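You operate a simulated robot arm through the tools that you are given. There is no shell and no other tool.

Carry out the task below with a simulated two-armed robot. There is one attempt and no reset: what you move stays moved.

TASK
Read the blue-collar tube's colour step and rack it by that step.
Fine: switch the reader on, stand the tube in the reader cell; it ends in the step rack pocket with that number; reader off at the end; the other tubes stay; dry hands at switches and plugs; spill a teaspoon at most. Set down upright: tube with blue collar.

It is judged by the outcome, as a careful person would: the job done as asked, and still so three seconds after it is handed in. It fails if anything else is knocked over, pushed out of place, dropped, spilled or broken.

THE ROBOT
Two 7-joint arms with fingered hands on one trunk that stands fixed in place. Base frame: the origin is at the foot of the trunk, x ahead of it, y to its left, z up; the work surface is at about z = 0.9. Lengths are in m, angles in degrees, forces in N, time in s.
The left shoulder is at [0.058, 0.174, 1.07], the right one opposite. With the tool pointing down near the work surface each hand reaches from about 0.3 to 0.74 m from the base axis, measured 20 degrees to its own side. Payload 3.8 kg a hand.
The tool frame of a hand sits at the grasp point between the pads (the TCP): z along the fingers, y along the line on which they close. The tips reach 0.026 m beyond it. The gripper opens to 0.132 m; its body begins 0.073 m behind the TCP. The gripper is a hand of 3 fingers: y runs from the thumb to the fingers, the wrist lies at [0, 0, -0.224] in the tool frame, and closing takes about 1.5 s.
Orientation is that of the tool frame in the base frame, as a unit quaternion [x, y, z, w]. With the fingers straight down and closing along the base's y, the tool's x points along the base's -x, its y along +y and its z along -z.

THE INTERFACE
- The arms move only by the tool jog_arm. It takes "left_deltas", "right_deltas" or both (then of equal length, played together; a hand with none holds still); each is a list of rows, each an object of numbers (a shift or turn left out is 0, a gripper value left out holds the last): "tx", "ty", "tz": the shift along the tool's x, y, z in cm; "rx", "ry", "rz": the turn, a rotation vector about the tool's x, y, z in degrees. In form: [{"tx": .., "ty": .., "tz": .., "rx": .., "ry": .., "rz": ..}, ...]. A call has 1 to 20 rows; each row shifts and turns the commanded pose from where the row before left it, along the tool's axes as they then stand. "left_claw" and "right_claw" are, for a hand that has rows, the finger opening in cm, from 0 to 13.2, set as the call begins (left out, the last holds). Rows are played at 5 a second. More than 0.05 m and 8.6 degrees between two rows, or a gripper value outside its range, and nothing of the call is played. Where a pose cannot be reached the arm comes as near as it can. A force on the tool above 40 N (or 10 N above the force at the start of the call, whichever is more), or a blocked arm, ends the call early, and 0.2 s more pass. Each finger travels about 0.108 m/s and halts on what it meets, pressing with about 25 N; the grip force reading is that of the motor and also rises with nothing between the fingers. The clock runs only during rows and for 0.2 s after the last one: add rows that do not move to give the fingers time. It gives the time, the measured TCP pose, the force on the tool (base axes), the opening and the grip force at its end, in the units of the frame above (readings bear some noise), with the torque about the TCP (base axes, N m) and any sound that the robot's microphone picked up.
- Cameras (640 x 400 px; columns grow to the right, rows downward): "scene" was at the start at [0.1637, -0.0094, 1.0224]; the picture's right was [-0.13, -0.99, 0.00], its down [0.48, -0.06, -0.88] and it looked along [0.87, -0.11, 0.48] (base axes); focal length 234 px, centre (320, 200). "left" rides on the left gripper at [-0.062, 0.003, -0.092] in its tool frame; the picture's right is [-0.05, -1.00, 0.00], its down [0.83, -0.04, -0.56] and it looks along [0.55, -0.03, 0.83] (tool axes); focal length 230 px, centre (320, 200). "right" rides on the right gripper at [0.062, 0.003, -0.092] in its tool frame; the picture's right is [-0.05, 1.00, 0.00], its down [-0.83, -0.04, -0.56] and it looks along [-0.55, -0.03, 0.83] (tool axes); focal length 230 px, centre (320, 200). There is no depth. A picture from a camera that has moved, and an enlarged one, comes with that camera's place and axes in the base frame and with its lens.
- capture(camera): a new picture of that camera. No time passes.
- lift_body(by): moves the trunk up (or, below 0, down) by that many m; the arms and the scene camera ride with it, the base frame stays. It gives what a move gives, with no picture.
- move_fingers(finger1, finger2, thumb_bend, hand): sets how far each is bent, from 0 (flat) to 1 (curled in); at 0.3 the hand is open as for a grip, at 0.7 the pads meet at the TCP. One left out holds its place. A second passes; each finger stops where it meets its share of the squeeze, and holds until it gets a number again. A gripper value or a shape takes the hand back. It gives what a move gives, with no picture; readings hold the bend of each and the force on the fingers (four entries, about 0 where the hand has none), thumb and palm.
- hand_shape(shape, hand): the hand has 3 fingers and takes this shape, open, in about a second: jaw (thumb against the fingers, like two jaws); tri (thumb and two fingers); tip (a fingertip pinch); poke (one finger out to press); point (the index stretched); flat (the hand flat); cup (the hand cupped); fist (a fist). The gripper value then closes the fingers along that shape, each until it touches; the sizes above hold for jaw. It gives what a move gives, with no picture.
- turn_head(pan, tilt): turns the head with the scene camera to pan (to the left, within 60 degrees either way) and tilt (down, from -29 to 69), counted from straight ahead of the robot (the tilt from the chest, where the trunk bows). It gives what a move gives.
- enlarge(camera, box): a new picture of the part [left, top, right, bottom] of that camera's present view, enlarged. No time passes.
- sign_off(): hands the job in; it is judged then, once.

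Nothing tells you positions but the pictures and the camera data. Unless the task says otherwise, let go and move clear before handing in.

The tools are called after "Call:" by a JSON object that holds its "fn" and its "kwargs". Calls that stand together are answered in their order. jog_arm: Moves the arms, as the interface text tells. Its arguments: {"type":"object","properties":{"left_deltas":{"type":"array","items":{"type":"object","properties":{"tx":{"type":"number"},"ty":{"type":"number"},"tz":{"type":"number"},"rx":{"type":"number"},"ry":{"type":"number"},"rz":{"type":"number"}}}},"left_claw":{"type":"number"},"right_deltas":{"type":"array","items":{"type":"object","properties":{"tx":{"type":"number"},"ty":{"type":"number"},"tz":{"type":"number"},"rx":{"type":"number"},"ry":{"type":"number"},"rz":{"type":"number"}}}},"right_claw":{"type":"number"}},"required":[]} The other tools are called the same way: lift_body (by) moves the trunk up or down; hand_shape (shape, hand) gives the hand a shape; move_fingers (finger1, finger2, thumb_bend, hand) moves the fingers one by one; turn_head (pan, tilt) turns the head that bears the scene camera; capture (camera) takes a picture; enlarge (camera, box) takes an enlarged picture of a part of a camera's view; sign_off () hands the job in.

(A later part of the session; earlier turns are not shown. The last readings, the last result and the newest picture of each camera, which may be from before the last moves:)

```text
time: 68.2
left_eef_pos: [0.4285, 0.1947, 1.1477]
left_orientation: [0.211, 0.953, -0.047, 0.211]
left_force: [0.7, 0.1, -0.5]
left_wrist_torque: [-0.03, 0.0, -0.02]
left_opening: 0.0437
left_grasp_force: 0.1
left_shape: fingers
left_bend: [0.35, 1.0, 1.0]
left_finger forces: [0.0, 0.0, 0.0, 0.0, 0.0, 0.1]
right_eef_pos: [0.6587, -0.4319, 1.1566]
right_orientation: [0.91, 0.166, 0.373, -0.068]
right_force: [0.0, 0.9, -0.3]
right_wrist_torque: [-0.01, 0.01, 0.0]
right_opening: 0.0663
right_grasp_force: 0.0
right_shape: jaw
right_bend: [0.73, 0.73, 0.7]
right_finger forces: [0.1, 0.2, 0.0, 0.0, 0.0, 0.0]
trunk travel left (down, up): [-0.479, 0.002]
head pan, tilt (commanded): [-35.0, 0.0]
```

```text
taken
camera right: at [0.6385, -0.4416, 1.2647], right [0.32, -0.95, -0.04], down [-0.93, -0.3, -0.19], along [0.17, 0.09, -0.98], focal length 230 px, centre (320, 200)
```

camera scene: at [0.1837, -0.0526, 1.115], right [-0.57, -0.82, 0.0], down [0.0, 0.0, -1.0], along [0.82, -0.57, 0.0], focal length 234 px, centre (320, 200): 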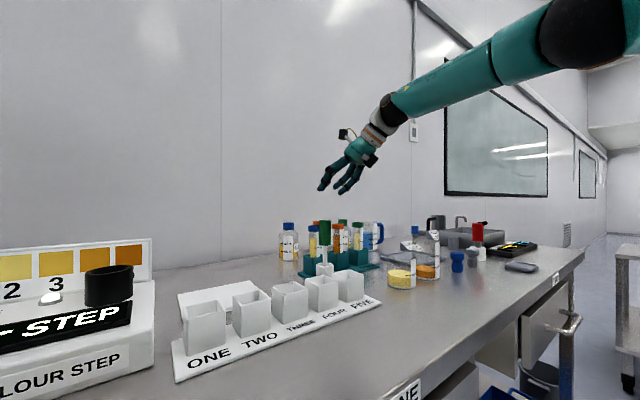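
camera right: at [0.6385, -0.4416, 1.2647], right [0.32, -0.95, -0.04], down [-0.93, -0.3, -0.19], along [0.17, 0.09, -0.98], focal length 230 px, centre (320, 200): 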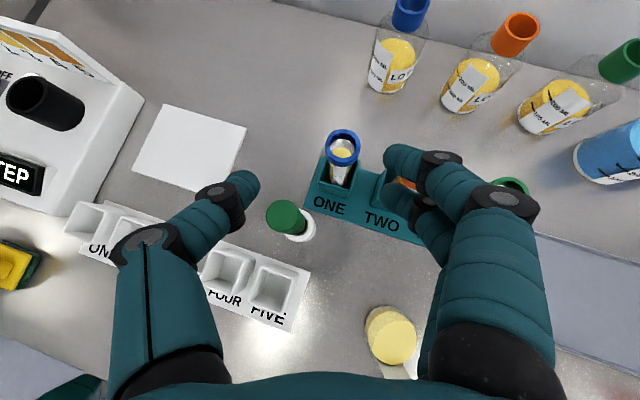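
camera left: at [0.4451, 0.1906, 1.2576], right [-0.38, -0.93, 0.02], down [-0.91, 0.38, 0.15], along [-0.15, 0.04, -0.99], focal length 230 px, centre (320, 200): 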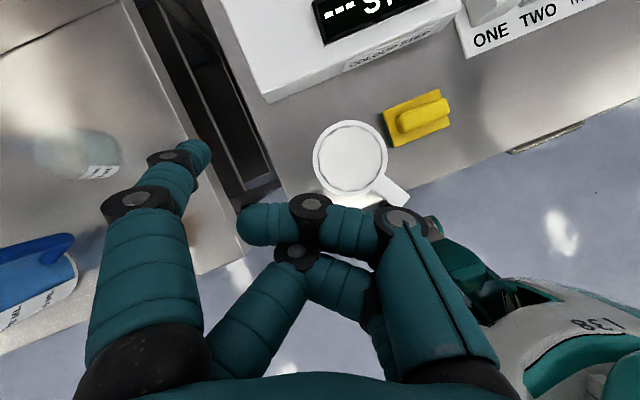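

The upper arm seems to be limited when the wrist is high. I'll flatten the hand so the wrist comes down, and see whether the arm can then extend further.

Call:
{"fn": "jog_arm", "kwargs": {"right_deltas": [{"ry": 7}, {"ry": 7}, {"ry": 7}, {"ry": 7}, {}]}}

Call:
{"fn": "jog_arm", "kwargs": {"right_deltas": [{"tx": -0.8, "tz": 2.0}, {"tx": -0.8, "tz": 2.0}, {}]}}

Call:
{"fn": "capture", "kwargs": {"camera": "scene"}}

```text
time: 69.4
left_eef_pos: [0.4297, 0.1939, 1.1472]
left_orientation: [0.211, 0.953, -0.047, 0.211]
left_force: [0.4, -0.1, -0.4]
left_wrist_torque: [-0.01, 0.03, 0.02]
left_opening: 0.0439
left_grasp_force: 0.0
left_shape: fingers
left_bend: [0.35, 1.0, 1.0]
left_finger forces: [0.1, 0.0, 0.1, 0.1, 0.1, 0.1]
right_eef_pos: [0.654, -0.428, 1.1722]
right_orientation: [0.795, 0.144, 0.579, -0.105]
right_force: [0.4, -0.5, -0.7]
right_wrist_torque: [0.03, 0.01, 0.02]
right_opening: 0.0661
right_grasp_force: 0.1
right_shape: jaw
right_bend: [0.73, 0.73, 0.7]
right_finger forces: [0.0, 0.1, 0.1, 0.0, 0.0, 0.1]
right hand out of reach, approached as far as the arm can: row 4
trunk travel left (down, up): [-0.479, 0.002]
head pan, tilt (commanded): [-35.0, 0.0]
```

```text
time: 70.2
left_eef_pos: [0.4283, 0.1946, 1.1484]
left_orientation: [0.212, 0.953, -0.047, 0.211]
left_force: [-0.4, -0.1, -0.2]
left_wrist_torque: [-0.03, -0.01, 0.0]
left_opening: 0.0438
left_grasp_force: 0.0
left_shape: fingers
left_bend: [0.35, 1.0, 1.0]
left_finger forces: [0.1, 0.1, 0.1, 0.1, 0.0, 0.0]
right_eef_pos: [0.6753, -0.4109, 1.1749]
right_orientation: [0.795, 0.144, 0.58, -0.105]
right_force: [0.6, 0.1, 0.2]
right_wrist_torque: [-0.01, 0.05, -0.01]
right_opening: 0.066
right_grasp_force: 0.0
right_shape: jaw
right_bend: [0.73, 0.73, 0.7]
right_finger forces: [0.0, 0.0, 0.1, 0.0, 0.1, 0.1]
right hand out of reach, approached as far as the arm can: row 1, 2
trunk travel left (down, up): [-0.479, 0.002]
head pan, tilt (commanded): [-35.0, 0.0]
```

```text
taken
camera scene: at [0.1835, -0.0527, 1.115], right [-0.57, -0.82, 0.0], down [0.0, 0.0, -1.0], along [0.82, -0.57, 0.0], focal length 234 px, centre (320, 200)
```

scene: 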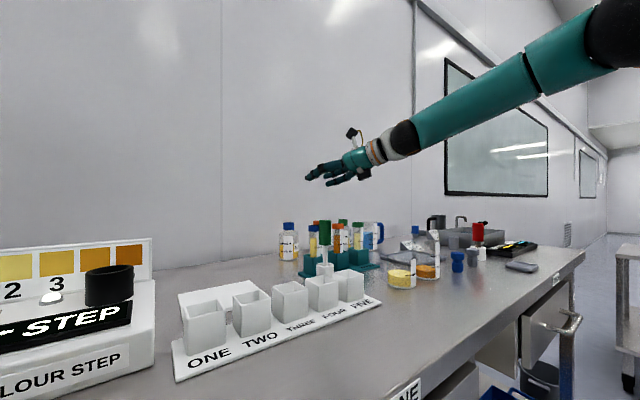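

Still limited. The geometry suggests the arm wants the wrist no higher than the shoulder. I'll move over the open area to the left of the brush and test extending at low height there.

Call:
{"fn": "jog_arm", "kwargs": {"right_deltas": [{"tx": -0.56, "ty": -4.25, "tz": 0.31}, {"tx": -0.56, "ty": -4.25, "tz": 0.31}, {"tx": -0.56, "ty": -4.25, "tz": 0.31}, {"tx": -0.56, "ty": -4.25, "tz": 0.31}, {"rx": -6.5, "rz": 2.09}, {"rx": -6.5, "rz": 2.09}, {"rx": -6.5, "rz": 2.09}, {"ry": -6.8}, {"ry": -6.8}, {}]}}

Call:
{"fn": "capture", "kwargs": {"camera": "scene"}}

```text
time: 72.4
left_eef_pos: [0.4288, 0.195, 1.1475]
left_orientation: [0.211, 0.953, -0.046, 0.211]
left_force: [0.2, -0.2, -0.2]
left_wrist_torque: [0.01, 0.0, 0.0]
left_opening: 0.0437
left_grasp_force: 0.1
left_shape: fingers
left_bend: [0.35, 1.0, 1.0]
left_finger forces: [0.0, 0.0, 0.0, 0.1, 0.1, 0.0]
right_eef_pos: [0.5946, -0.26, 1.1357]
right_orientation: [0.869, -0.001, 0.495, -0.004]
right_force: [0.5, 0.3, 0.4]
right_wrist_torque: [0.02, 0.02, -0.01]
right_opening: 0.0661
right_grasp_force: 0.1
right_shape: jaw
right_bend: [0.73, 0.73, 0.7]
right_finger forces: [0.1, 0.0, 0.0, 0.0, 0.0, 0.0]
right hand out of reach, approached as far as the arm can: row 9
trunk travel left (down, up): [-0.479, 0.002]
head pan, tilt (commanded): [-35.0, 0.0]
```

```text
taken
camera scene: at [0.1843, -0.0527, 1.1147], right [-0.57, -0.82, 0.0], down [0.0, 0.0, -1.0], along [0.82, -0.57, 0.0], focal length 234 px, centre (320, 200)
```

scene: 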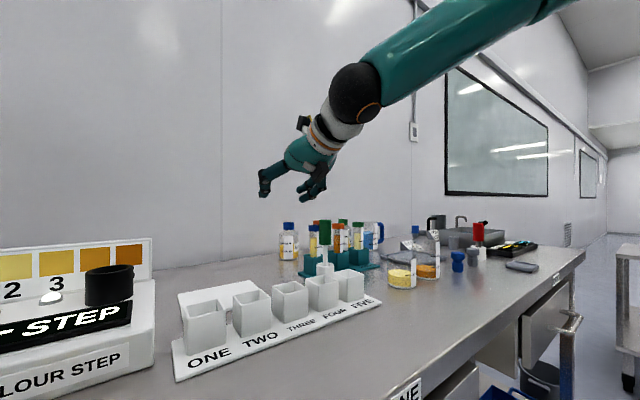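

I need to see the elbow again to understand this limit.

Call:
{"fn": "turn_head", "kwargs": {"pan": -60, "tilt": -29}}

Call:
{"fn": "capture", "kwargs": {"camera": "scene"}}

```text
time: 73.3
left_eef_pos: [0.4285, 0.193, 1.1477]
left_orientation: [0.212, 0.953, -0.047, 0.211]
left_force: [-0.4, 1.2, -0.2]
left_wrist_torque: [-0.01, -0.01, 0.01]
left_opening: 0.0438
left_grasp_force: 0.2
left_shape: fingers
left_bend: [0.35, 1.0, 1.0]
left_finger forces: [0.1, 0.0, 0.0, 0.0, 0.0, 0.1]
right_eef_pos: [0.5939, -0.2626, 1.1348]
right_orientation: [0.868, 0.0, 0.496, -0.003]
right_force: [-0.2, 0.0, -0.7]
right_wrist_torque: [0.0, -0.03, -0.03]
right_opening: 0.0662
right_grasp_force: 0.1
right_shape: jaw
right_bend: [0.73, 0.73, 0.7]
right_finger forces: [0.0, 0.1, 0.1, 0.0, 0.0, 0.0]
trunk travel left (down, up): [-0.479, 0.002]
head pan, tilt (commanded): [-60.0, -28.6]
```

```text
taken
camera scene: at [0.1437, -0.059, 1.1549], right [-0.87, -0.5, 0.0], down [0.24, -0.41, -0.88], along [0.44, -0.76, 0.48], focal length 234 px, centre (320, 200)
```

scene: 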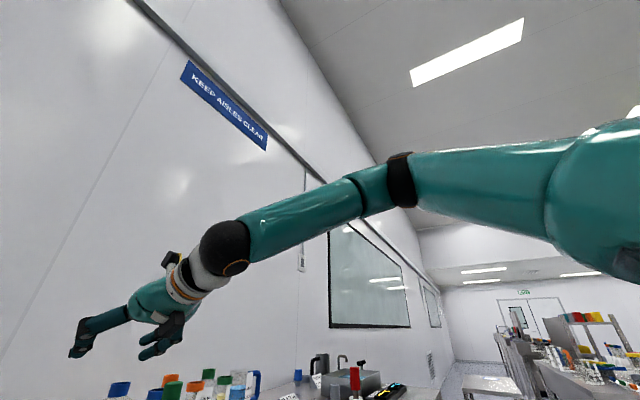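

The right arm holds a much higher elbow than the left one. As a test I'll put the right hand into the exact mirror of the left hand's present pose and see whether the elbow settles lower there.

Call:
{"fn": "jog_arm", "kwargs": {"right_deltas": [{"tx": -1.8, "ty": -1.7, "tz": -3.76}, {"tx": -1.8, "ty": -1.7, "tz": -3.76}, {"tx": -1.8, "ty": -1.7, "tz": -3.76}, {"tx": -1.8, "ty": -1.7, "tz": -3.76}, {"ry": -7}, {"ry": -7}, {"ry": -7}, {"ry": -7}, {"ry": -7}, {"rx": 3.52, "rz": -7.55}, {"rx": 3.52, "rz": -7.55}, {"rx": 3.52, "rz": -7.55}, {}, {}]}}

Call:
{"fn": "capture", "kwargs": {"camera": "scene"}}

```text
time: 76.3
left_eef_pos: [0.4286, 0.193, 1.148]
left_orientation: [0.211, 0.953, -0.047, 0.212]
left_force: [-0.5, 0.6, -0.9]
left_wrist_torque: [0.03, -0.01, -0.02]
left_opening: 0.0438
left_grasp_force: 0.0
left_shape: fingers
left_bend: [0.35, 1.0, 1.0]
left_finger forces: [0.1, 0.0, 0.1, 0.1, 0.0, 0.0]
right_eef_pos: [0.4055, -0.1988, 1.0911]
right_orientation: [0.886, 0.214, 0.411, -0.008]
right_force: [-0.5, -0.9, 0.5]
right_wrist_torque: [0.01, 0.0, -0.01]
right_opening: 0.0663
right_grasp_force: 0.0
right_shape: jaw
right_bend: [0.73, 0.73, 0.7]
right_finger forces: [0.0, 0.0, 0.0, 0.1, 0.1, 0.0]
right hand out of reach, approached as far as the arm can: row 6, 7, 8, 9, 10, 11, 12
trunk travel left (down, up): [-0.479, 0.002]
head pan, tilt (commanded): [-60.0, -28.6]
```

```text
taken
camera scene: at [0.1435, -0.0591, 1.155], right [-0.87, -0.5, 0.0], down [0.24, -0.41, -0.88], along [0.44, -0.76, 0.48], focal length 234 px, centre (320, 200)
```

scene: 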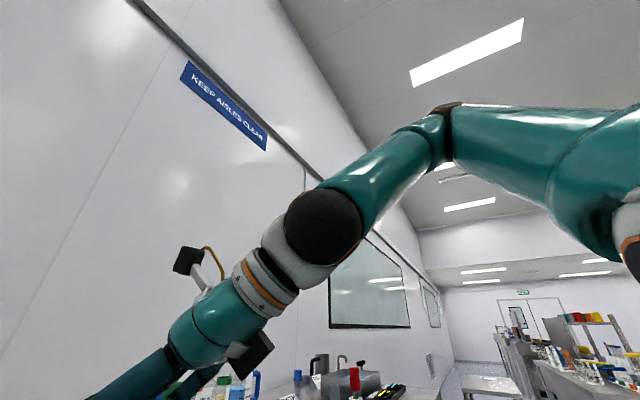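

The right wrist has flipped over to the other side of the forearm line, and the hand-roll joint is at its limit. To undo this I'll yaw the hand left across the forearm line, pitch it down there, and swing it back. All of this stays in free space near the body.

Call:
{"fn": "jog_arm", "kwargs": {"right_deltas": [{"rx": 6.1, "ry": 1.35, "rz": -5.52}, {"rx": 6.1, "ry": 1.35, "rz": -5.52}, {"rx": 6.1, "ry": 1.35, "rz": -5.52}, {"rx": 6.1, "ry": 1.35, "rz": -5.52}, {"rx": 6.1, "ry": 1.35, "rz": -5.52}, {"rx": 6.1, "ry": 1.35, "rz": -5.52}, {}]}}

Call:
{"fn": "capture", "kwargs": {"camera": "scene"}}

```text
time: 77.9
left_eef_pos: [0.4289, 0.1942, 1.1481]
left_orientation: [0.21, 0.953, -0.047, 0.211]
left_force: [-0.2, 0.7, 0.3]
left_wrist_torque: [-0.02, -0.02, 0.0]
left_opening: 0.0438
left_grasp_force: 0.0
left_shape: fingers
left_bend: [0.35, 1.0, 1.0]
left_finger forces: [0.0, 0.0, 0.0, 0.0, 0.0, 0.0]
right_eef_pos: [0.4023, -0.2006, 1.0851]
right_orientation: [0.717, 0.57, 0.359, -0.181]
right_force: [0.6, 0.3, -0.4]
right_wrist_torque: [-0.01, -0.06, 0.01]
right_opening: 0.0662
right_grasp_force: 0.1
right_shape: jaw
right_bend: [0.73, 0.73, 0.7]
right_finger forces: [0.0, 0.0, 0.1, 0.0, 0.0, 0.0]
right hand out of reach, approached as far as the arm can: row 1
trunk travel left (down, up): [-0.479, 0.002]
head pan, tilt (commanded): [-60.0, -28.6]
```

```text
taken
camera scene: at [0.1432, -0.0588, 1.1551], right [-0.87, -0.5, 0.0], down [0.24, -0.42, -0.88], along [0.44, -0.76, 0.48], focal length 234 px, centre (320, 200)
```

scene: 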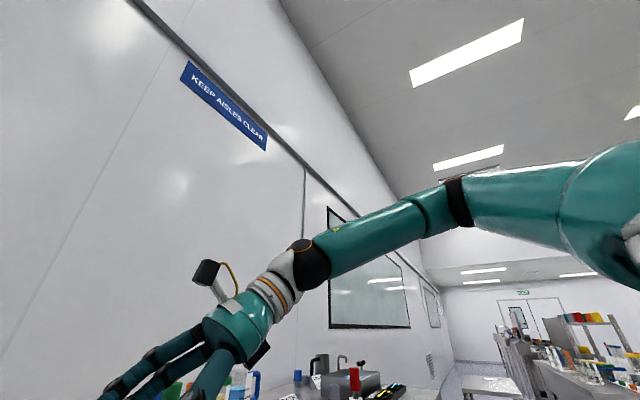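

The inward yaw worked and the elbow dropped. Next I'll raise the hand and return it to a straight-down pose in the natural roll, mirroring how the left arm started, and check the elbow.

Call:
{"fn": "jog_arm", "kwargs": {"right_deltas": [{"tx": 2.88, "ty": 0.6, "tz": -2.71}, {"tx": 2.88, "ty": 0.6, "tz": -2.71}, {"tx": 2.88, "ty": 0.6, "tz": -2.71}, {"tx": 2.88, "ty": 0.6, "tz": -2.71}, {"rx": -2.09, "ry": -4.14, "rz": 6.57}, {"rx": -2.09, "ry": -4.14, "rz": 6.57}, {"rx": -2.09, "ry": -4.14, "rz": 6.57}, {"rx": -2.09, "ry": -4.14, "rz": 6.57}, {"rx": -2.09, "ry": -4.14, "rz": 6.57}, {"rx": -2.09, "ry": -4.14, "rz": 6.57}, {"rx": -2.09, "ry": -4.14, "rz": 6.57}, {"rx": -2.09, "ry": -4.14, "rz": 6.57}, {"rx": -2.09, "ry": -4.14, "rz": 6.57}, {"rx": -2.09, "ry": -4.14, "rz": 6.57}, {"rx": -2.09, "ry": -4.14, "rz": 6.57}, {}]}}

Call:
{"fn": "capture", "kwargs": {"camera": "scene"}}

```text
time: 81.3
left_eef_pos: [0.4285, 0.1942, 1.1479]
left_orientation: [0.212, 0.953, -0.047, 0.212]
left_force: [0.8, -0.5, 0.0]
left_wrist_torque: [-0.02, 0.0, 0.04]
left_opening: 0.0438
left_grasp_force: 0.0
left_shape: fingers
left_bend: [0.35, 1.0, 1.0]
left_finger forces: [0.0, 0.1, 0.0, 0.0, 0.0, 0.0]
right_eef_pos: [0.3876, -0.2307, 1.2536]
right_orientation: [1.0, -0.001, -0.003, 0.0]
right_force: [0.2, 0.3, 0.7]
right_wrist_torque: [-0.01, 0.0, 0.03]
right_opening: 0.0658
right_grasp_force: 0.1
right_shape: jaw
right_bend: [0.73, 0.73, 0.7]
right_finger forces: [0.1, 0.1, 0.0, 0.1, 0.1, 0.1]
right hand out of reach, approached as far as the arm can: row 14, 15
trunk travel left (down, up): [-0.479, 0.002]
head pan, tilt (commanded): [-60.0, -28.6]
```

```text
taken
camera scene: at [0.1441, -0.0589, 1.155], right [-0.87, -0.5, 0.0], down [0.24, -0.42, -0.88], along [0.44, -0.76, 0.48], focal length 234 px, centre (320, 200)
```

scene: 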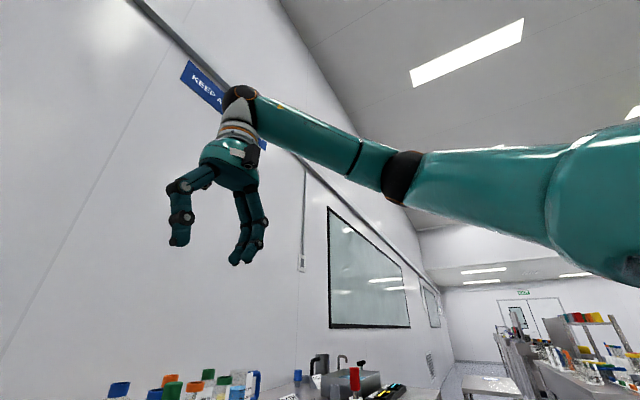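

The wrist bend was at its limit here because the wrist is high; otherwise the posture is good. I'll yaw inward and pitch up, lower the hand, and then work outward to the right with the elbow low.

Call:
{"fn": "jog_arm", "kwargs": {"right_deltas": [{"rz": -8.55}, {"rz": -8.55}, {"rz": -8.55}, {"rz": -8.55}, {"rz": -8.55}, {"rz": -8.55}, {"rz": -8.55}, {"ry": 7.5}, {"ry": 7.5}, {"ry": 7.5}, {"ry": 7.5}, {"ry": 7.5}, {"ry": 7.5}, {"tx": -3.57, "ty": 1.76, "tz": 2.28}, {"tx": -3.57, "ty": 1.76, "tz": 2.28}, {"tx": -3.57, "ty": 1.76, "tz": 2.28}, {}]}}

Call:
{"fn": "capture", "kwargs": {"camera": "scene"}}

```text
time: 84.9
left_eef_pos: [0.4272, 0.194, 1.1484]
left_orientation: [0.211, 0.953, -0.047, 0.211]
left_force: [-0.4, 0.9, -0.1]
left_wrist_torque: [0.02, 0.0, -0.01]
left_opening: 0.0437
left_grasp_force: 0.0
left_shape: fingers
left_bend: [0.35, 1.0, 1.0]
left_finger forces: [0.0, 0.1, 0.1, 0.1, 0.1, 0.0]
right_eef_pos: [0.4186, -0.2794, 1.1281]
right_orientation: [0.802, 0.46, 0.331, -0.191]
right_force: [-0.4, 0.4, 0.7]
right_wrist_torque: [0.0, 0.0, -0.02]
right_opening: 0.0662
right_grasp_force: 0.0
right_shape: jaw
right_bend: [0.73, 0.73, 0.7]
right_finger forces: [0.0, 0.0, 0.0, 0.1, 0.0, 0.0]
trunk travel left (down, up): [-0.479, 0.002]
head pan, tilt (commanded): [-60.0, -28.6]
```

```text
taken
camera scene: at [0.1432, -0.0589, 1.1551], right [-0.87, -0.5, 0.0], down [0.24, -0.42, -0.88], along [0.44, -0.76, 0.48], focal length 234 px, centre (320, 200)
```

scene: 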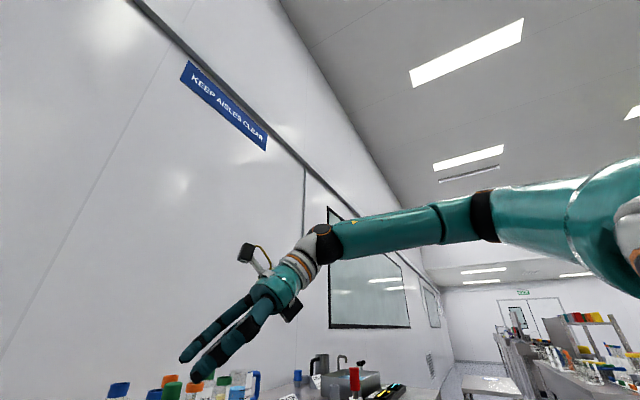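

That's clean, with no limits hit and a low elbow. I'll continue outward to the right and forward while easing the yaw.

Call:
{"fn": "jog_arm", "kwargs": {"right_deltas": [{"tx": -1.4, "ty": 3.9, "tz": -1.1}, {"tx": -1.4, "ty": 3.9, "tz": -1.1}, {"tx": -1.4, "ty": 3.9, "tz": -1.1}, {"tx": -1.4, "ty": 3.9, "tz": -1.1}, {"rx": -5.3, "rz": 5.3}, {"rx": -5.3, "rz": 5.3}, {"tx": 1.0, "ty": 3.5, "tz": 0.7}, {"tx": 1.0, "ty": 3.5, "tz": 0.7}, {"tx": 1.0, "ty": 3.5, "tz": 0.7}, {}]}}

Call:
{"fn": "turn_head", "kwargs": {"pan": -50, "tilt": -10}}

Call:
{"fn": "capture", "kwargs": {"camera": "scene"}}

Call:
{"fn": "capture", "kwargs": {"camera": "right"}}

```text
time: 87.1
left_eef_pos: [0.4269, 0.1942, 1.1487]
left_orientation: [0.212, 0.953, -0.047, 0.211]
left_force: [-0.4, 0.4, 0.4]
left_wrist_torque: [-0.02, 0.0, 0.02]
left_opening: 0.0439
left_grasp_force: 0.1
left_shape: fingers
left_bend: [0.35, 1.0, 1.0]
left_finger forces: [0.0, 0.1, 0.0, 0.0, 0.0, 0.0]
right_eef_pos: [0.5968, -0.4578, 1.1256]
right_orientation: [0.855, 0.353, 0.351, -0.145]
right_force: [-0.1, 0.3, 0.3]
right_wrist_torque: [0.05, 0.02, 0.01]
right_opening: 0.0661
right_grasp_force: 0.0
right_shape: jaw
right_bend: [0.73, 0.73, 0.7]
right_finger forces: [0.0, 0.0, 0.0, 0.1, 0.0, 0.0]
right hand out of reach, approached as far as the arm can: row 9
trunk travel left (down, up): [-0.479, 0.002]
head pan, tilt (commanded): [-60.0, -28.6]
```

```text
time: 87.9
left_eef_pos: [0.4283, 0.1931, 1.1481]
left_orientation: [0.211, 0.953, -0.047, 0.212]
left_force: [0.1, -0.1, 0.4]
left_wrist_torque: [-0.03, -0.02, -0.04]
left_opening: 0.0437
left_grasp_force: 0.0
left_shape: fingers
left_bend: [0.35, 1.0, 1.0]
left_finger forces: [0.0, 0.0, 0.1, 0.0, 0.0, 0.1]
right_eef_pos: [0.5976, -0.4576, 1.125]
right_orientation: [0.855, 0.351, 0.353, -0.145]
right_force: [0.1, -0.1, 0.0]
right_wrist_torque: [0.01, 0.02, 0.01]
right_opening: 0.0662
right_grasp_force: 0.1
right_shape: jaw
right_bend: [0.73, 0.73, 0.7]
right_finger forces: [0.0, 0.0, 0.1, 0.0, 0.0, 0.1]
trunk travel left (down, up): [-0.479, 0.002]
head pan, tilt (commanded): [-50.0, -10.0]
```

```text
taken
camera scene: at [0.1641, -0.0655, 1.1303], right [-0.77, -0.64, 0.0], down [0.11, -0.13, -0.98], along [0.63, -0.75, 0.17], focal length 234 px, centre (320, 200)
```

scene: 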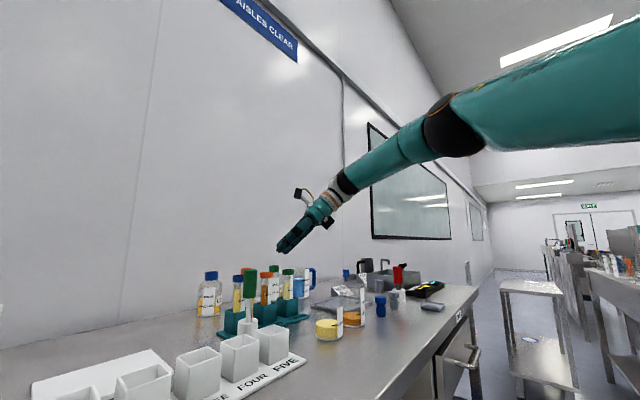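

```text
taken
camera right: at [0.5831, -0.4758, 1.2336], right [0.68, -0.74, -0.04], down [-0.73, -0.66, -0.19], along [0.12, 0.16, -0.98], focal length 230 px, centre (320, 200)
```

right: 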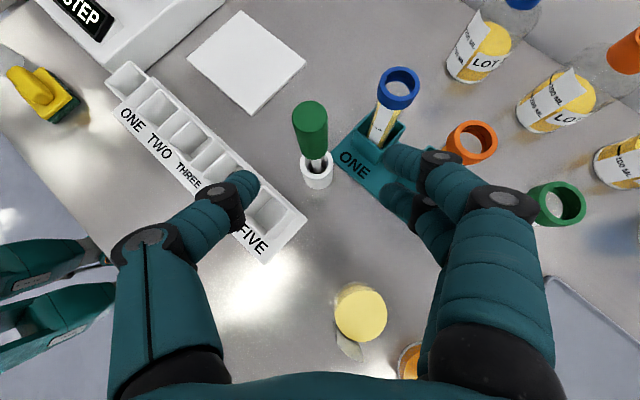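

The elbow repeatedly stops at the same place, so the shoulder is against a limit in an elbow-up branch. I want to bring the elbow down past the side of the body, as a person would, and then forward again. First I'll pitch the hand upward, which lowers the wrist, while backing off.

Call:
{"fn": "jog_arm", "kwargs": {"right_deltas": [{"tz": -2.0, "ry": 8}, {"tz": -2.0, "ry": 8}, {"tz": -1.5, "ry": 8}, {"ry": 8}, {"ry": 8}, {"ry": 8}, {"ry": 8}, {"ry": 8}, {}]}}

Call:
{"fn": "capture", "kwargs": {"camera": "scene"}}

```text
time: 89.9
left_eef_pos: [0.4287, 0.1946, 1.1474]
left_orientation: [0.211, 0.953, -0.047, 0.212]
left_force: [0.6, -0.1, 0.7]
left_wrist_torque: [-0.02, -0.04, -0.05]
left_opening: 0.0439
left_grasp_force: 0.2
left_shape: fingers
left_bend: [0.35, 1.0, 1.0]
left_finger forces: [0.0, 0.0, 0.0, 0.0, 0.0, 0.1]
right_eef_pos: [0.4738, -0.4487, 1.4078]
right_orientation: [0.586, 0.234, 0.724, -0.278]
right_force: [0.7, 0.2, 0.5]
right_wrist_torque: [-0.01, 0.0, 0.0]
right_opening: 0.0659
right_grasp_force: 0.1
right_shape: jaw
right_bend: [0.73, 0.73, 0.7]
right_finger forces: [0.0, 0.0, 0.0, 0.1, 0.1, 0.0]
right hand out of reach, approached as far as the arm can: row 2, 3, 4, 5, 6, 7, 8
trunk travel left (down, up): [-0.479, 0.002]
head pan, tilt (commanded): [-50.0, -10.0]
```

```text
taken
camera scene: at [0.1642, -0.0647, 1.1302], right [-0.77, -0.64, 0.0], down [0.11, -0.13, -0.98], along [0.63, -0.75, 0.17], focal length 234 px, centre (320, 200)
```

scene: 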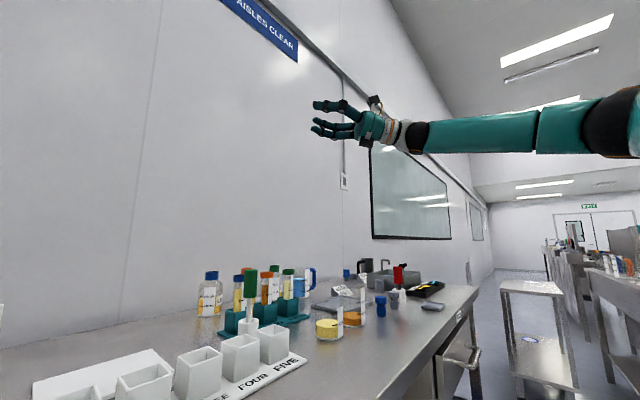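

The elbow is now pointing almost straight out to the side. I'll rotate the whole arm downward about the shoulder so the elbow drops below shoulder level, keeping the hand in free air.

Call:
{"fn": "jog_arm", "kwargs": {"right_deltas": [{"tx": -2.64, "ty": 1.68, "tz": -2.17, "rx": -0.95, "ry": 4.06, "rz": 4.31}, {"tx": -2.64, "ty": 1.68, "tz": -2.17, "rx": -0.95, "ry": 4.06, "rz": 4.31}, {"tx": -2.64, "ty": 1.68, "tz": -2.17, "rx": -0.95, "ry": 4.06, "rz": 4.31}, {"tx": -2.64, "ty": 1.68, "tz": -2.17, "rx": -0.95, "ry": 4.06, "rz": 4.31}, {"tx": -2.64, "ty": 1.68, "tz": -2.17, "rx": -0.95, "ry": 4.06, "rz": 4.31}, {"tx": -2.64, "ty": 1.68, "tz": -2.17, "rx": -0.95, "ry": 4.06, "rz": 4.31}, {}]}}

Call:
{"fn": "capture", "kwargs": {"camera": "scene"}}

```text
time: 91.5
left_eef_pos: [0.4279, 0.196, 1.1477]
left_orientation: [0.211, 0.953, -0.047, 0.211]
left_force: [-0.7, -0.2, 0.8]
left_wrist_torque: [0.01, 0.0, 0.01]
left_opening: 0.0439
left_grasp_force: 0.0
left_shape: fingers
left_bend: [0.35, 1.0, 1.0]
left_finger forces: [0.0, 0.0, 0.0, 0.1, 0.0, 0.0]
right_eef_pos: [0.5067, -0.4999, 1.1834]
right_orientation: [0.419, -0.01, 0.769, -0.483]
right_force: [0.4, 0.5, 0.5]
right_wrist_torque: [0.0, -0.01, 0.03]
right_opening: 0.0661
right_grasp_force: 0.1
right_shape: jaw
right_bend: [0.73, 0.73, 0.7]
right_finger forces: [0.0, 0.0, 0.1, 0.0, 0.0, 0.1]
trunk travel left (down, up): [-0.479, 0.002]
head pan, tilt (commanded): [-50.0, -10.0]
```

```text
taken
camera scene: at [0.1639, -0.0651, 1.1303], right [-0.77, -0.64, 0.0], down [0.11, -0.13, -0.98], along [0.63, -0.75, 0.17], focal length 234 px, centre (320, 200)
```

scene: 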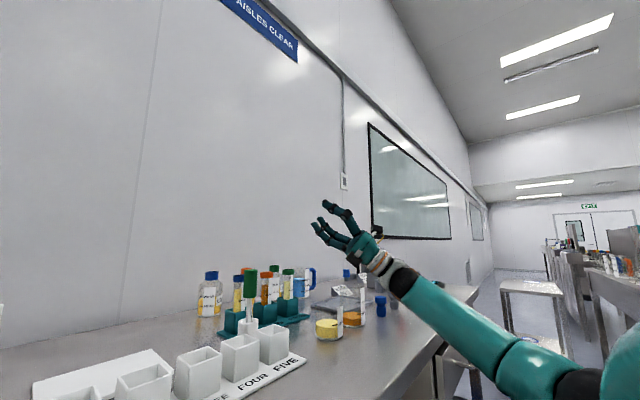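

Excellent: the elbow is now low and forward, and no limit was reported. Next I'll rotate the hand to the grasp attitude (yaw 25°, pitch 45° down) in place, in free air.

Call:
{"fn": "jog_arm", "kwargs": {"right_deltas": [{"rx": -2.82, "ry": -7.35, "rz": -2.43}, {"rx": -2.82, "ry": -7.35, "rz": -2.43}, {"rx": -2.82, "ry": -7.35, "rz": -2.43}, {"rx": -2.82, "ry": -7.35, "rz": -2.43}, {"rx": -2.82, "ry": -7.35, "rz": -2.43}, {"rx": -2.82, "ry": -7.35, "rz": -2.43}, {"rx": -2.82, "ry": -7.35, "rz": -2.43}, {"rx": -2.82, "ry": -7.35, "rz": -2.43}, {"rx": -2.82, "ry": -7.35, "rz": -2.43}, {"rx": -2.82, "ry": -7.35, "rz": -2.43}, {"rx": -2.82, "ry": -7.35, "rz": -2.43}, {}]}}

Call:
{"fn": "capture", "kwargs": {"camera": "scene"}}

Call:
{"fn": "capture", "kwargs": {"camera": "right"}}

```text
time: 94.1
left_eef_pos: [0.4276, 0.1942, 1.1471]
left_orientation: [0.211, 0.953, -0.046, 0.212]
left_force: [-0.2, -0.7, 0.1]
left_wrist_torque: [0.01, 0.0, -0.02]
left_opening: 0.0438
left_grasp_force: 0.0
left_shape: fingers
left_bend: [0.35, 1.0, 1.0]
left_finger forces: [0.0, 0.0, 0.1, 0.1, 0.1, 0.0]
right_eef_pos: [0.5061, -0.5021, 1.1818]
right_orientation: [0.903, 0.198, 0.373, -0.081]
right_force: [0.4, -0.2, 0.2]
right_wrist_torque: [-0.02, -0.04, -0.03]
right_opening: 0.0662
right_grasp_force: 0.0
right_shape: jaw
right_bend: [0.73, 0.73, 0.7]
right_finger forces: [0.0, 0.0, 0.0, 0.0, 0.0, 0.1]
trunk travel left (down, up): [-0.479, 0.002]
head pan, tilt (commanded): [-50.0, -10.0]
```

```text
taken
camera scene: at [0.164, -0.0658, 1.1302], right [-0.77, -0.64, 0.0], down [0.11, -0.13, -0.98], along [0.63, -0.75, 0.17], focal length 234 px, centre (320, 200)
```

scene: 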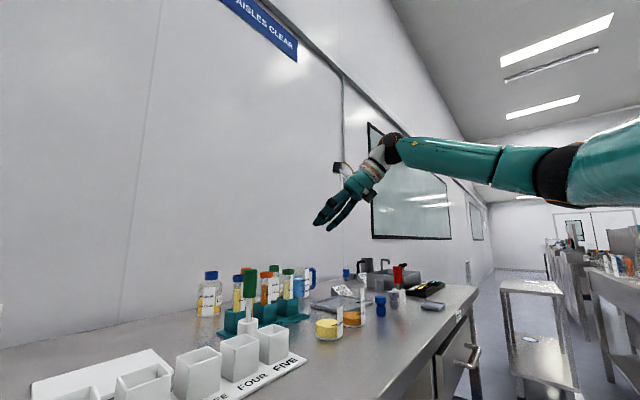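

```text
taken
camera right: at [0.487, -0.5136, 1.2908], right [0.39, -0.92, -0.04], down [-0.91, -0.37, -0.19], along [0.16, 0.11, -0.98], focal length 230 px, centre (320, 200)
```

right: 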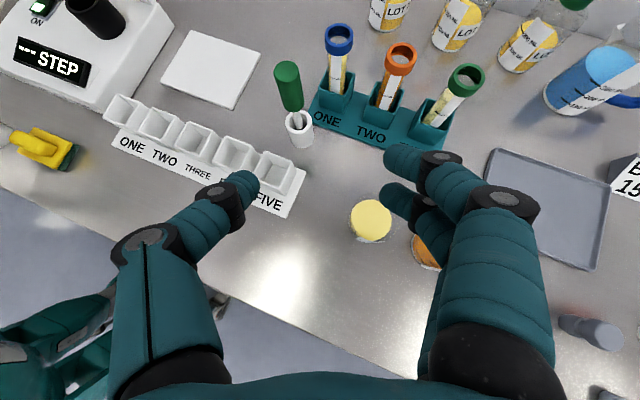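

The hand is in the grasp attitude with the elbow near shoulder level. I'll test extending forward a bit and watch the elbow.

Call:
{"fn": "jog_arm", "kwargs": {"right_deltas": [{"tx": 1.43, "ty": 1.41, "tz": 2.84}, {"tx": 1.43, "ty": 1.41, "tz": 2.84}, {"tx": 1.43, "ty": 1.41, "tz": 2.84}, {}]}}

Call:
{"fn": "capture", "kwargs": {"camera": "scene"}}

```text
time: 95.1
left_eef_pos: [0.428, 0.1942, 1.1471]
left_orientation: [0.211, 0.953, -0.046, 0.212]
left_force: [-0.2, 0.3, 0.0]
left_wrist_torque: [0.01, -0.04, 0.01]
left_opening: 0.0437
left_grasp_force: 0.1
left_shape: fingers
left_bend: [0.35, 1.0, 1.0]
left_finger forces: [0.1, 0.0, 0.0, 0.0, 0.1, 0.0]
right_eef_pos: [0.6079, -0.4989, 1.1546]
right_orientation: [0.902, 0.198, 0.374, -0.081]
right_force: [-1.2, -0.1, -0.5]
right_wrist_torque: [0.01, 0.04, -0.02]
right_opening: 0.0663
right_grasp_force: 0.0
right_shape: jaw
right_bend: [0.73, 0.73, 0.7]
right_finger forces: [0.1, 0.0, 0.0, 0.0, 0.0, 0.0]
trunk travel left (down, up): [-0.479, 0.002]
head pan, tilt (commanded): [-50.0, -10.0]
```

```text
taken
camera scene: at [0.1636, -0.0656, 1.1303], right [-0.77, -0.64, 0.0], down [0.11, -0.13, -0.98], along [0.63, -0.75, 0.17], focal length 234 px, centre (320, 200)
```

scene: 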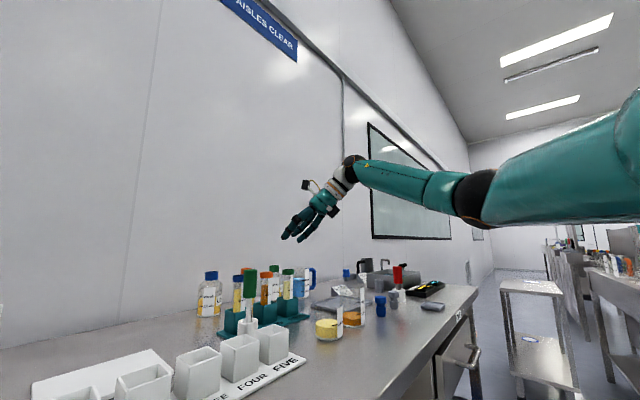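

No limits: the arm is in the good branch with a low elbow. I'll move to about 15 cm back along the grasp line from the tube and check the views.

Call:
{"fn": "jog_arm", "kwargs": {"right_deltas": [{"tx": 0.39, "ty": -0.44, "tz": 2.8}, {"tx": 0.39, "ty": -0.44, "tz": 2.8}, {}]}}

Call:
{"fn": "turn_head", "kwargs": {"pan": -30, "tilt": 5}}

Call:
{"fn": "capture", "kwargs": {"camera": "scene"}}

Call:
{"fn": "capture", "kwargs": {"camera": "right"}}

```text
time: 95.9
left_eef_pos: [0.4285, 0.1943, 1.1484]
left_orientation: [0.212, 0.953, -0.047, 0.212]
left_force: [0.5, -0.1, -0.6]
left_wrist_torque: [0.03, 0.0, -0.04]
left_opening: 0.0437
left_grasp_force: 0.1
left_shape: fingers
left_bend: [0.35, 1.0, 1.0]
left_finger forces: [0.0, 0.0, 0.0, 0.0, 0.0, 0.1]
right_eef_pos: [0.6454, -0.4723, 1.1202]
right_orientation: [0.902, 0.199, 0.375, -0.083]
right_force: [0.1, 0.0, 0.0]
right_wrist_torque: [0.01, 0.01, -0.02]
right_opening: 0.0663
right_grasp_force: 0.0
right_shape: jaw
right_bend: [0.73, 0.73, 0.7]
right_finger forces: [0.1, 0.0, 0.1, 0.0, 0.1, 0.0]
trunk travel left (down, up): [-0.479, 0.002]
head pan, tilt (commanded): [-50.0, -10.0]
```

```text
time: 96.8
left_eef_pos: [0.4292, 0.193, 1.1485]
left_orientation: [0.212, 0.953, -0.046, 0.211]
left_force: [0.5, 0.4, 0.7]
left_wrist_torque: [-0.02, 0.01, 0.03]
left_opening: 0.0438
left_grasp_force: 0.1
left_shape: fingers
left_bend: [0.35, 1.0, 1.0]
left_finger forces: [0.1, 0.1, 0.1, 0.1, 0.0, 0.0]
right_eef_pos: [0.6449, -0.4732, 1.1201]
right_orientation: [0.902, 0.199, 0.374, -0.082]
right_force: [0.2, 0.7, 0.0]
right_wrist_torque: [0.03, 0.0, -0.02]
right_opening: 0.0666
right_grasp_force: 0.1
right_shape: jaw
right_bend: [0.73, 0.73, 0.7]
right_finger forces: [0.1, 0.0, 0.0, 0.0, 0.0, 0.0]
trunk travel left (down, up): [-0.479, 0.002]
head pan, tilt (commanded): [-30.0, 5.0]
```

```text
taken
camera scene: at [0.1895, -0.0469, 1.107], right [-0.5, -0.87, 0.0], down [-0.07, 0.04, -1.0], along [0.86, -0.5, -0.09], focal length 234 px, centre (320, 200)
```

scene: 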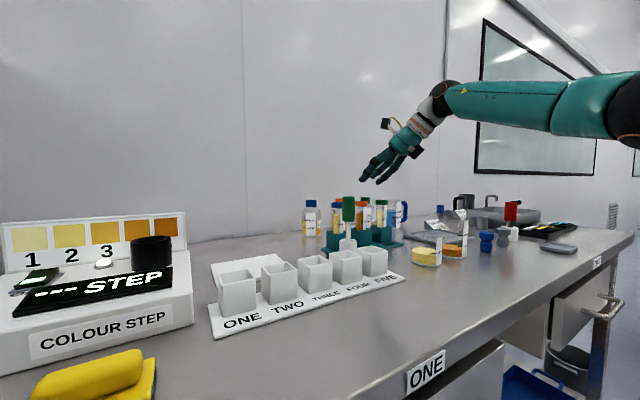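

```text
taken
camera right: at [0.6249, -0.4847, 1.2283], right [0.39, -0.92, -0.04], down [-0.91, -0.37, -0.19], along [0.17, 0.11, -0.98], focal length 230 px, centre (320, 200)
```

right: 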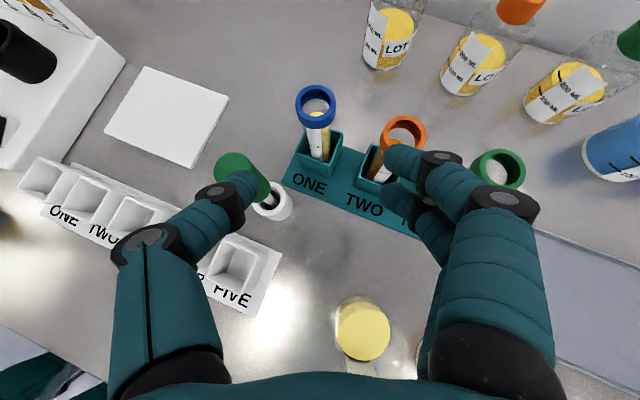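

I have a good view of the blue tube, brush and orange tube from the hand camera. I'll enlarge it to fix positions.

Call:
{"fn": "enlarge", "kwargs": {"camera": "right", "box": [200, 60, 440, 220]}}

Call:
{"fn": "enlarge", "kwargs": {"camera": "scene", "box": [290, 110, 450, 260]}}

```text
2.50 times, centred on (320, 140) of right
camera zoom: at [0.6249, -0.4847, 1.2283], right [0.39, -0.92, -0.04], down [-0.91, -0.37, -0.19], along [0.17, 0.11, -0.98], focal length 575 px, centre (320, 350)
```

zoom: 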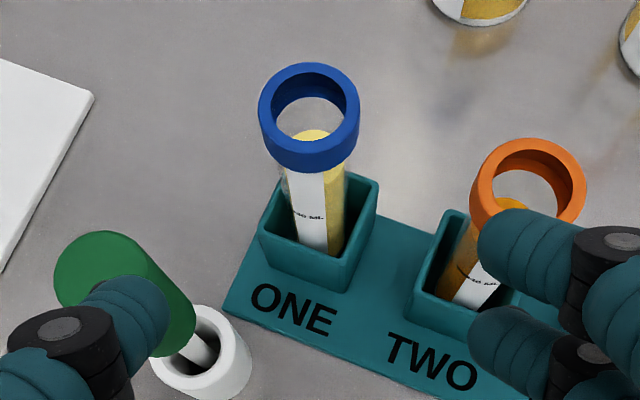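

```text
2.67 times, centred on (370, 185) of scene
camera zoom: at [0.1895, -0.0469, 1.107], right [-0.5, -0.87, 0.0], down [-0.07, 0.04, -1.0], along [0.86, -0.5, -0.09], focal length 625 px, centre (187, 240)
```

zoom: 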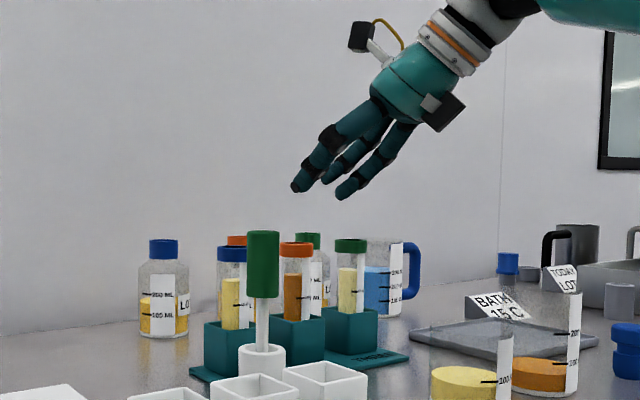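

Measuring from this picture shows the finger knuckles stand about ±8 cm wide, so coming in between the brush and the orange tube would touch. A steeper attitude (yaw -33°, pitch 60°) passes above the brush and stays clear of the orange tube. I'll rise a little and rotate into that attitude.

Call:
{"fn": "jog_arm", "kwargs": {"right_deltas": [{"tx": 1.93, "ty": -1.78, "tz": -2.32}, {"tx": 1.93, "ty": -1.78, "tz": -2.32}, {"rx": -4.41, "ry": -1.72, "rz": 5.75}, {"rx": -4.41, "ry": -1.72, "rz": 5.75}, {"rx": -4.41, "ry": -1.72, "rz": 5.75}, {"rx": -4.41, "ry": -1.72, "rz": 5.75}, {"rx": -4.41, "ry": -1.72, "rz": 5.75}, {"rx": -4.41, "ry": -1.72, "rz": 5.75}, {"rx": -4.41, "ry": -1.72, "rz": 5.75}, {"rx": -4.41, "ry": -1.72, "rz": 5.75}, {}]}}

Call:
{"fn": "capture", "kwargs": {"camera": "scene"}}

Call:
{"fn": "capture", "kwargs": {"camera": "right"}}

```text
time: 99.2
left_eef_pos: [0.4286, 0.1932, 1.147]
left_orientation: [0.212, 0.953, -0.048, 0.21]
left_force: [-0.2, -0.3, -0.3]
left_wrist_torque: [0.01, -0.01, 0.0]
left_opening: 0.0439
left_grasp_force: 0.0
left_shape: fingers
left_bend: [0.35, 1.0, 1.0]
left_finger forces: [0.0, 0.0, 0.0, 0.0, 0.0, 0.1]
right_eef_pos: [0.6226, -0.4434, 1.1781]
right_orientation: [0.926, -0.275, 0.247, 0.074]
right_force: [0.6, -0.4, 1.5]
right_wrist_torque: [-0.02, 0.01, 0.01]
right_opening: 0.0662
right_grasp_force: 0.1
right_shape: jaw
right_bend: [0.73, 0.73, 0.7]
right_finger forces: [0.0, 0.0, 0.0, 0.0, 0.0, 0.1]
trunk travel left (down, up): [-0.479, 0.002]
head pan, tilt (commanded): [-30.0, 5.0]
```

```text
taken
camera scene: at [0.1894, -0.0471, 1.107], right [-0.5, -0.87, 0.0], down [-0.08, 0.04, -1.0], along [0.86, -0.5, -0.09], focal length 234 px, centre (320, 200)
```

scene: 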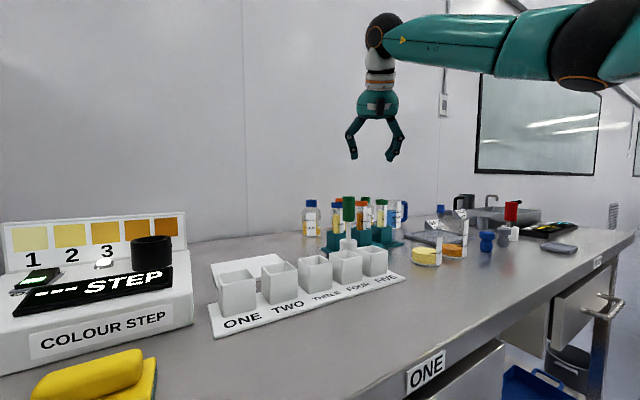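

```text
taken
camera right: at [0.6264, -0.451, 1.2885], right [-0.58, -0.81, -0.03], down [-0.81, 0.58, 0.07], along [-0.04, 0.06, -1.0], focal length 230 px, centre (320, 200)
```

right: 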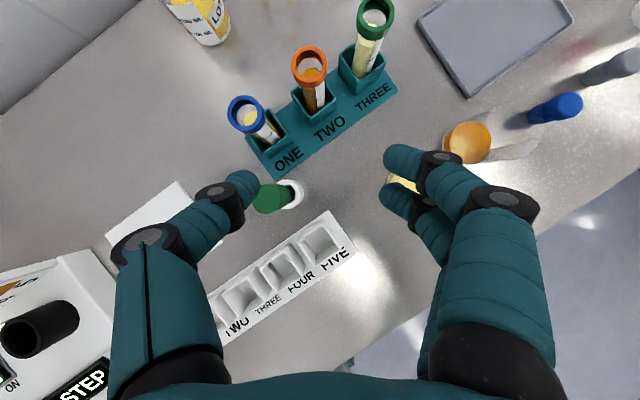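

No limits. I'll shift to the approach line about 13 cm back from the grasp, slightly reduce the opening, and check the view.

Call:
{"fn": "jog_arm", "kwargs": {"right_deltas": [{"tx": -0.08, "ty": -2.7, "tz": 1.36}, {"tx": -0.08, "ty": -2.7, "tz": 1.36}, {"tx": -0.08, "ty": -2.7, "tz": 1.36}, {}, {}], "right_claw": 5.8}}

Call:
{"fn": "capture", "kwargs": {"camera": "right"}}

Call:
{"fn": "enlarge", "kwargs": {"camera": "scene", "box": [270, 80, 470, 280]}}

```text
time: 100.4
left_eef_pos: [0.4287, 0.194, 1.1476]
left_orientation: [0.212, 0.953, -0.047, 0.212]
left_force: [0.7, 0.5, 0.0]
left_wrist_torque: [-0.04, 0.03, 0.02]
left_opening: 0.0438
left_grasp_force: 0.1
left_shape: fingers
left_bend: [0.35, 1.0, 1.0]
left_finger forces: [0.0, 0.0, 0.0, 0.1, 0.0, 0.0]
right_eef_pos: [0.6836, -0.387, 1.1434]
right_orientation: [0.927, -0.274, 0.247, 0.074]
right_force: [0.0, 0.3, -0.5]
right_wrist_torque: [0.0, 0.02, 0.01]
right_opening: 0.0584
right_grasp_force: 0.1
right_shape: jaw
right_bend: [0.73, 0.73, 0.7]
right_finger forces: [0.0, 0.0, 0.0, 0.1, 0.0, 0.1]
trunk travel left (down, up): [-0.479, 0.002]
head pan, tilt (commanded): [-30.0, 5.0]
```

```text
taken
camera right: at [0.6861, -0.393, 1.2523], right [-0.58, -0.81, -0.03], down [-0.81, 0.58, 0.07], along [-0.04, 0.06, -1.0], focal length 230 px, centre (320, 200)
```

right: 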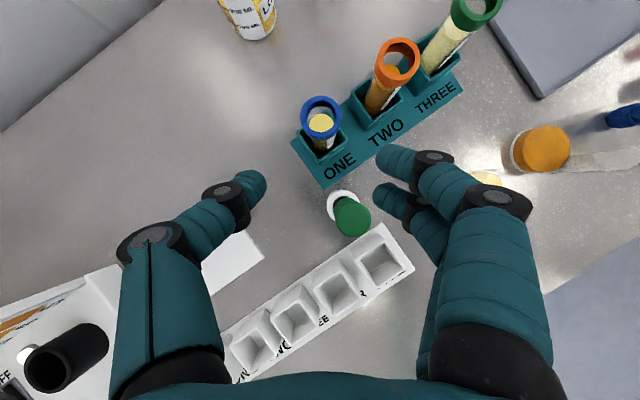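

```text
2.00 times, centred on (370, 180) of scene
camera zoom: at [0.1897, -0.0466, 1.107], right [-0.5, -0.87, 0.0], down [-0.08, 0.04, -1.0], along [0.86, -0.5, -0.09], focal length 469 px, centre (220, 240)
```

zoom: 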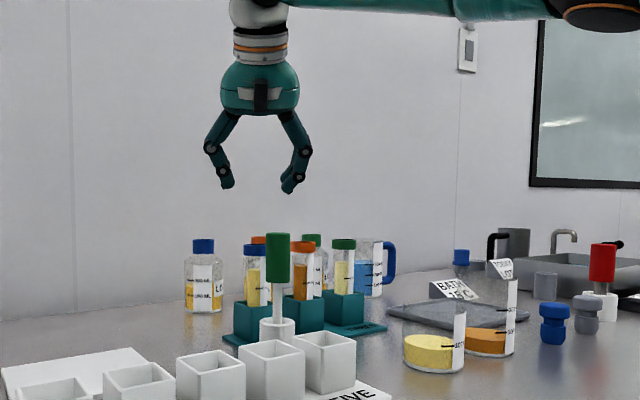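

The attitude is good and nothing is limited. I'll enlarge the hand view to align exactly on the tube.

Call:
{"fn": "enlarge", "kwargs": {"camera": "right", "box": [230, 40, 470, 240]}}

```text
2.00 times, centred on (350, 140) of right
camera zoom: at [0.6861, -0.393, 1.2523], right [-0.58, -0.81, -0.03], down [-0.81, 0.58, 0.07], along [-0.04, 0.06, -1.0], focal length 460 px, centre (260, 320)
```

zoom: 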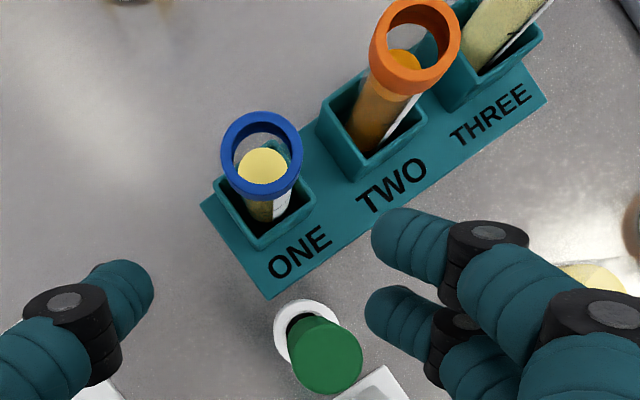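

The tube axis is at about (0.742, -0.4255), consistent across views. The approach line keeps the palm above the brush with about 1 cm clearance and the fingers away from the orange tube. I'll advance 7 cm and check.

Call:
{"fn": "jog_arm", "kwargs": {"right_deltas": [{"tx": -0.12, "ty": 0.02, "tz": 2.33}, {"tx": -0.12, "ty": 0.02, "tz": 2.33}, {"tx": -0.12, "ty": 0.02, "tz": 2.33}, {}]}}

Call:
{"fn": "capture", "kwargs": {"camera": "right"}}

Call:
{"fn": "enlarge", "kwargs": {"camera": "scene", "box": [290, 120, 430, 270]}}

```text
time: 101.4
left_eef_pos: [0.4279, 0.1937, 1.1487]
left_orientation: [0.212, 0.953, -0.047, 0.211]
left_force: [-0.4, 0.9, -0.1]
left_wrist_torque: [0.01, 0.03, 0.0]
left_opening: 0.0439
left_grasp_force: 0.1
left_shape: fingers
left_bend: [0.35, 1.0, 1.0]
left_finger forces: [0.0, 0.0, 0.1, 0.0, 0.0, 0.0]
right_eef_pos: [0.7109, -0.4059, 1.0794]
right_orientation: [0.926, -0.275, 0.248, 0.074]
right_force: [-0.1, -0.4, 0.5]
right_wrist_torque: [0.02, 0.01, 0.0]
right_opening: 0.0586
right_grasp_force: 0.0
right_shape: jaw
right_bend: [0.73, 0.73, 0.7]
right_finger forces: [0.0, 0.0, 0.0, 0.0, 0.0, 0.1]
trunk travel left (down, up): [-0.479, 0.002]
head pan, tilt (commanded): [-30.0, 5.0]
```

```text
taken
camera right: at [0.7132, -0.4123, 1.1888], right [-0.58, -0.81, -0.03], down [-0.81, 0.58, 0.07], along [-0.04, 0.06, -1.0], focal length 230 px, centre (320, 200)
```

right: 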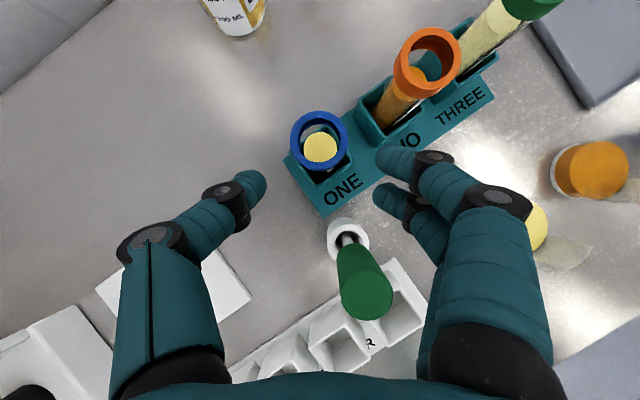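

```text
2.67 times, centred on (360, 195) of scene
camera zoom: at [0.1893, -0.0467, 1.1071], right [-0.5, -0.87, 0.0], down [-0.08, 0.04, -1.0], along [0.86, -0.5, -0.09], focal length 625 px, centre (213, 213)
```

zoom: 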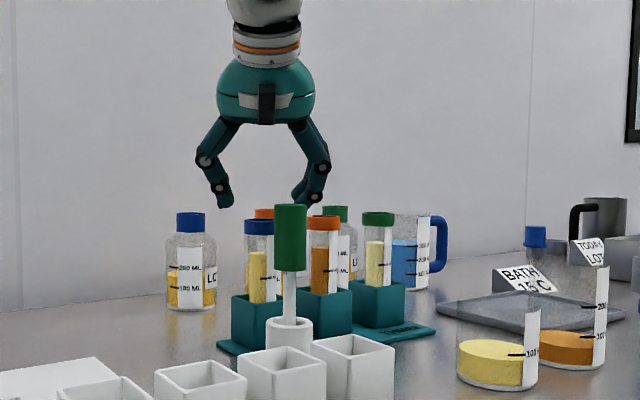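

Everything is aligned, with the tube centred between thumb and fingers. I'll advance the remaining 5.8 cm slowly.

Call:
{"fn": "jog_arm", "kwargs": {"right_deltas": [{"tx": -0.07, "ty": 0.01, "tz": 1.0}, {"tx": -0.07, "ty": 0.01, "tz": 1.0}, {"tx": -0.07, "ty": 0.01, "tz": 1.0}, {}]}}

Call:
{"fn": "capture", "kwargs": {"camera": "right"}}

Call:
{"fn": "enlarge", "kwargs": {"camera": "scene", "box": [290, 120, 430, 270]}}

```text
time: 102.4
left_eef_pos: [0.4286, 0.1931, 1.1481]
left_orientation: [0.211, 0.953, -0.047, 0.212]
left_force: [0.0, 0.2, -0.5]
left_wrist_torque: [-0.01, 0.01, 0.0]
left_opening: 0.0438
left_grasp_force: 0.1
left_shape: fingers
left_bend: [0.35, 1.0, 1.0]
left_finger forces: [0.0, 0.0, 0.0, 0.0, 0.0, 0.0]
right_eef_pos: [0.72, -0.4118, 1.0519]
right_orientation: [0.927, -0.274, 0.247, 0.073]
right_force: [0.3, -0.4, 0.3]
right_wrist_torque: [0.0, 0.0, -0.01]
right_opening: 0.0585
right_grasp_force: 0.1
right_shape: jaw
right_bend: [0.73, 0.73, 0.7]
right_finger forces: [0.0, 0.0, 0.0, 0.1, 0.0, 0.0]
trunk travel left (down, up): [-0.479, 0.002]
head pan, tilt (commanded): [-30.0, 5.0]
```

```text
taken
camera right: at [0.723, -0.4174, 1.1625], right [-0.58, -0.81, -0.03], down [-0.81, 0.58, 0.07], along [-0.04, 0.06, -1.0], focal length 230 px, centre (320, 200)
```

right: 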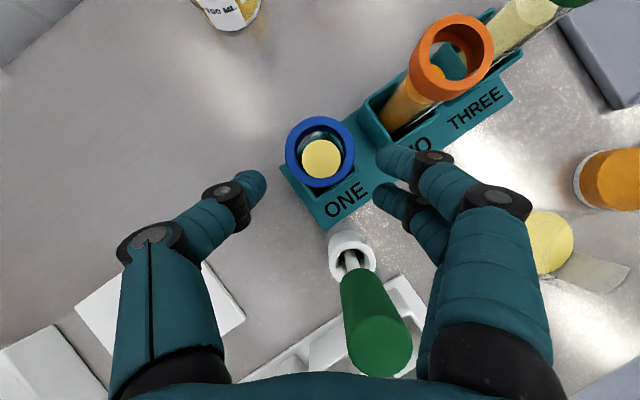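

```text
2.67 times, centred on (360, 195) of scene
camera zoom: at [0.1894, -0.0469, 1.107], right [-0.5, -0.87, 0.0], down [-0.08, 0.04, -1.0], along [0.86, -0.5, -0.09], focal length 625 px, centre (213, 213)
```

zoom: 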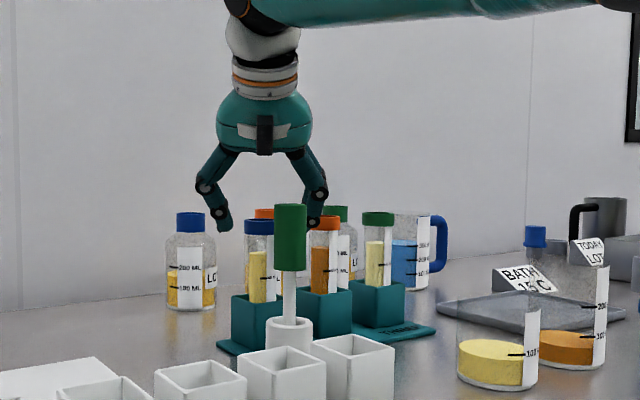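

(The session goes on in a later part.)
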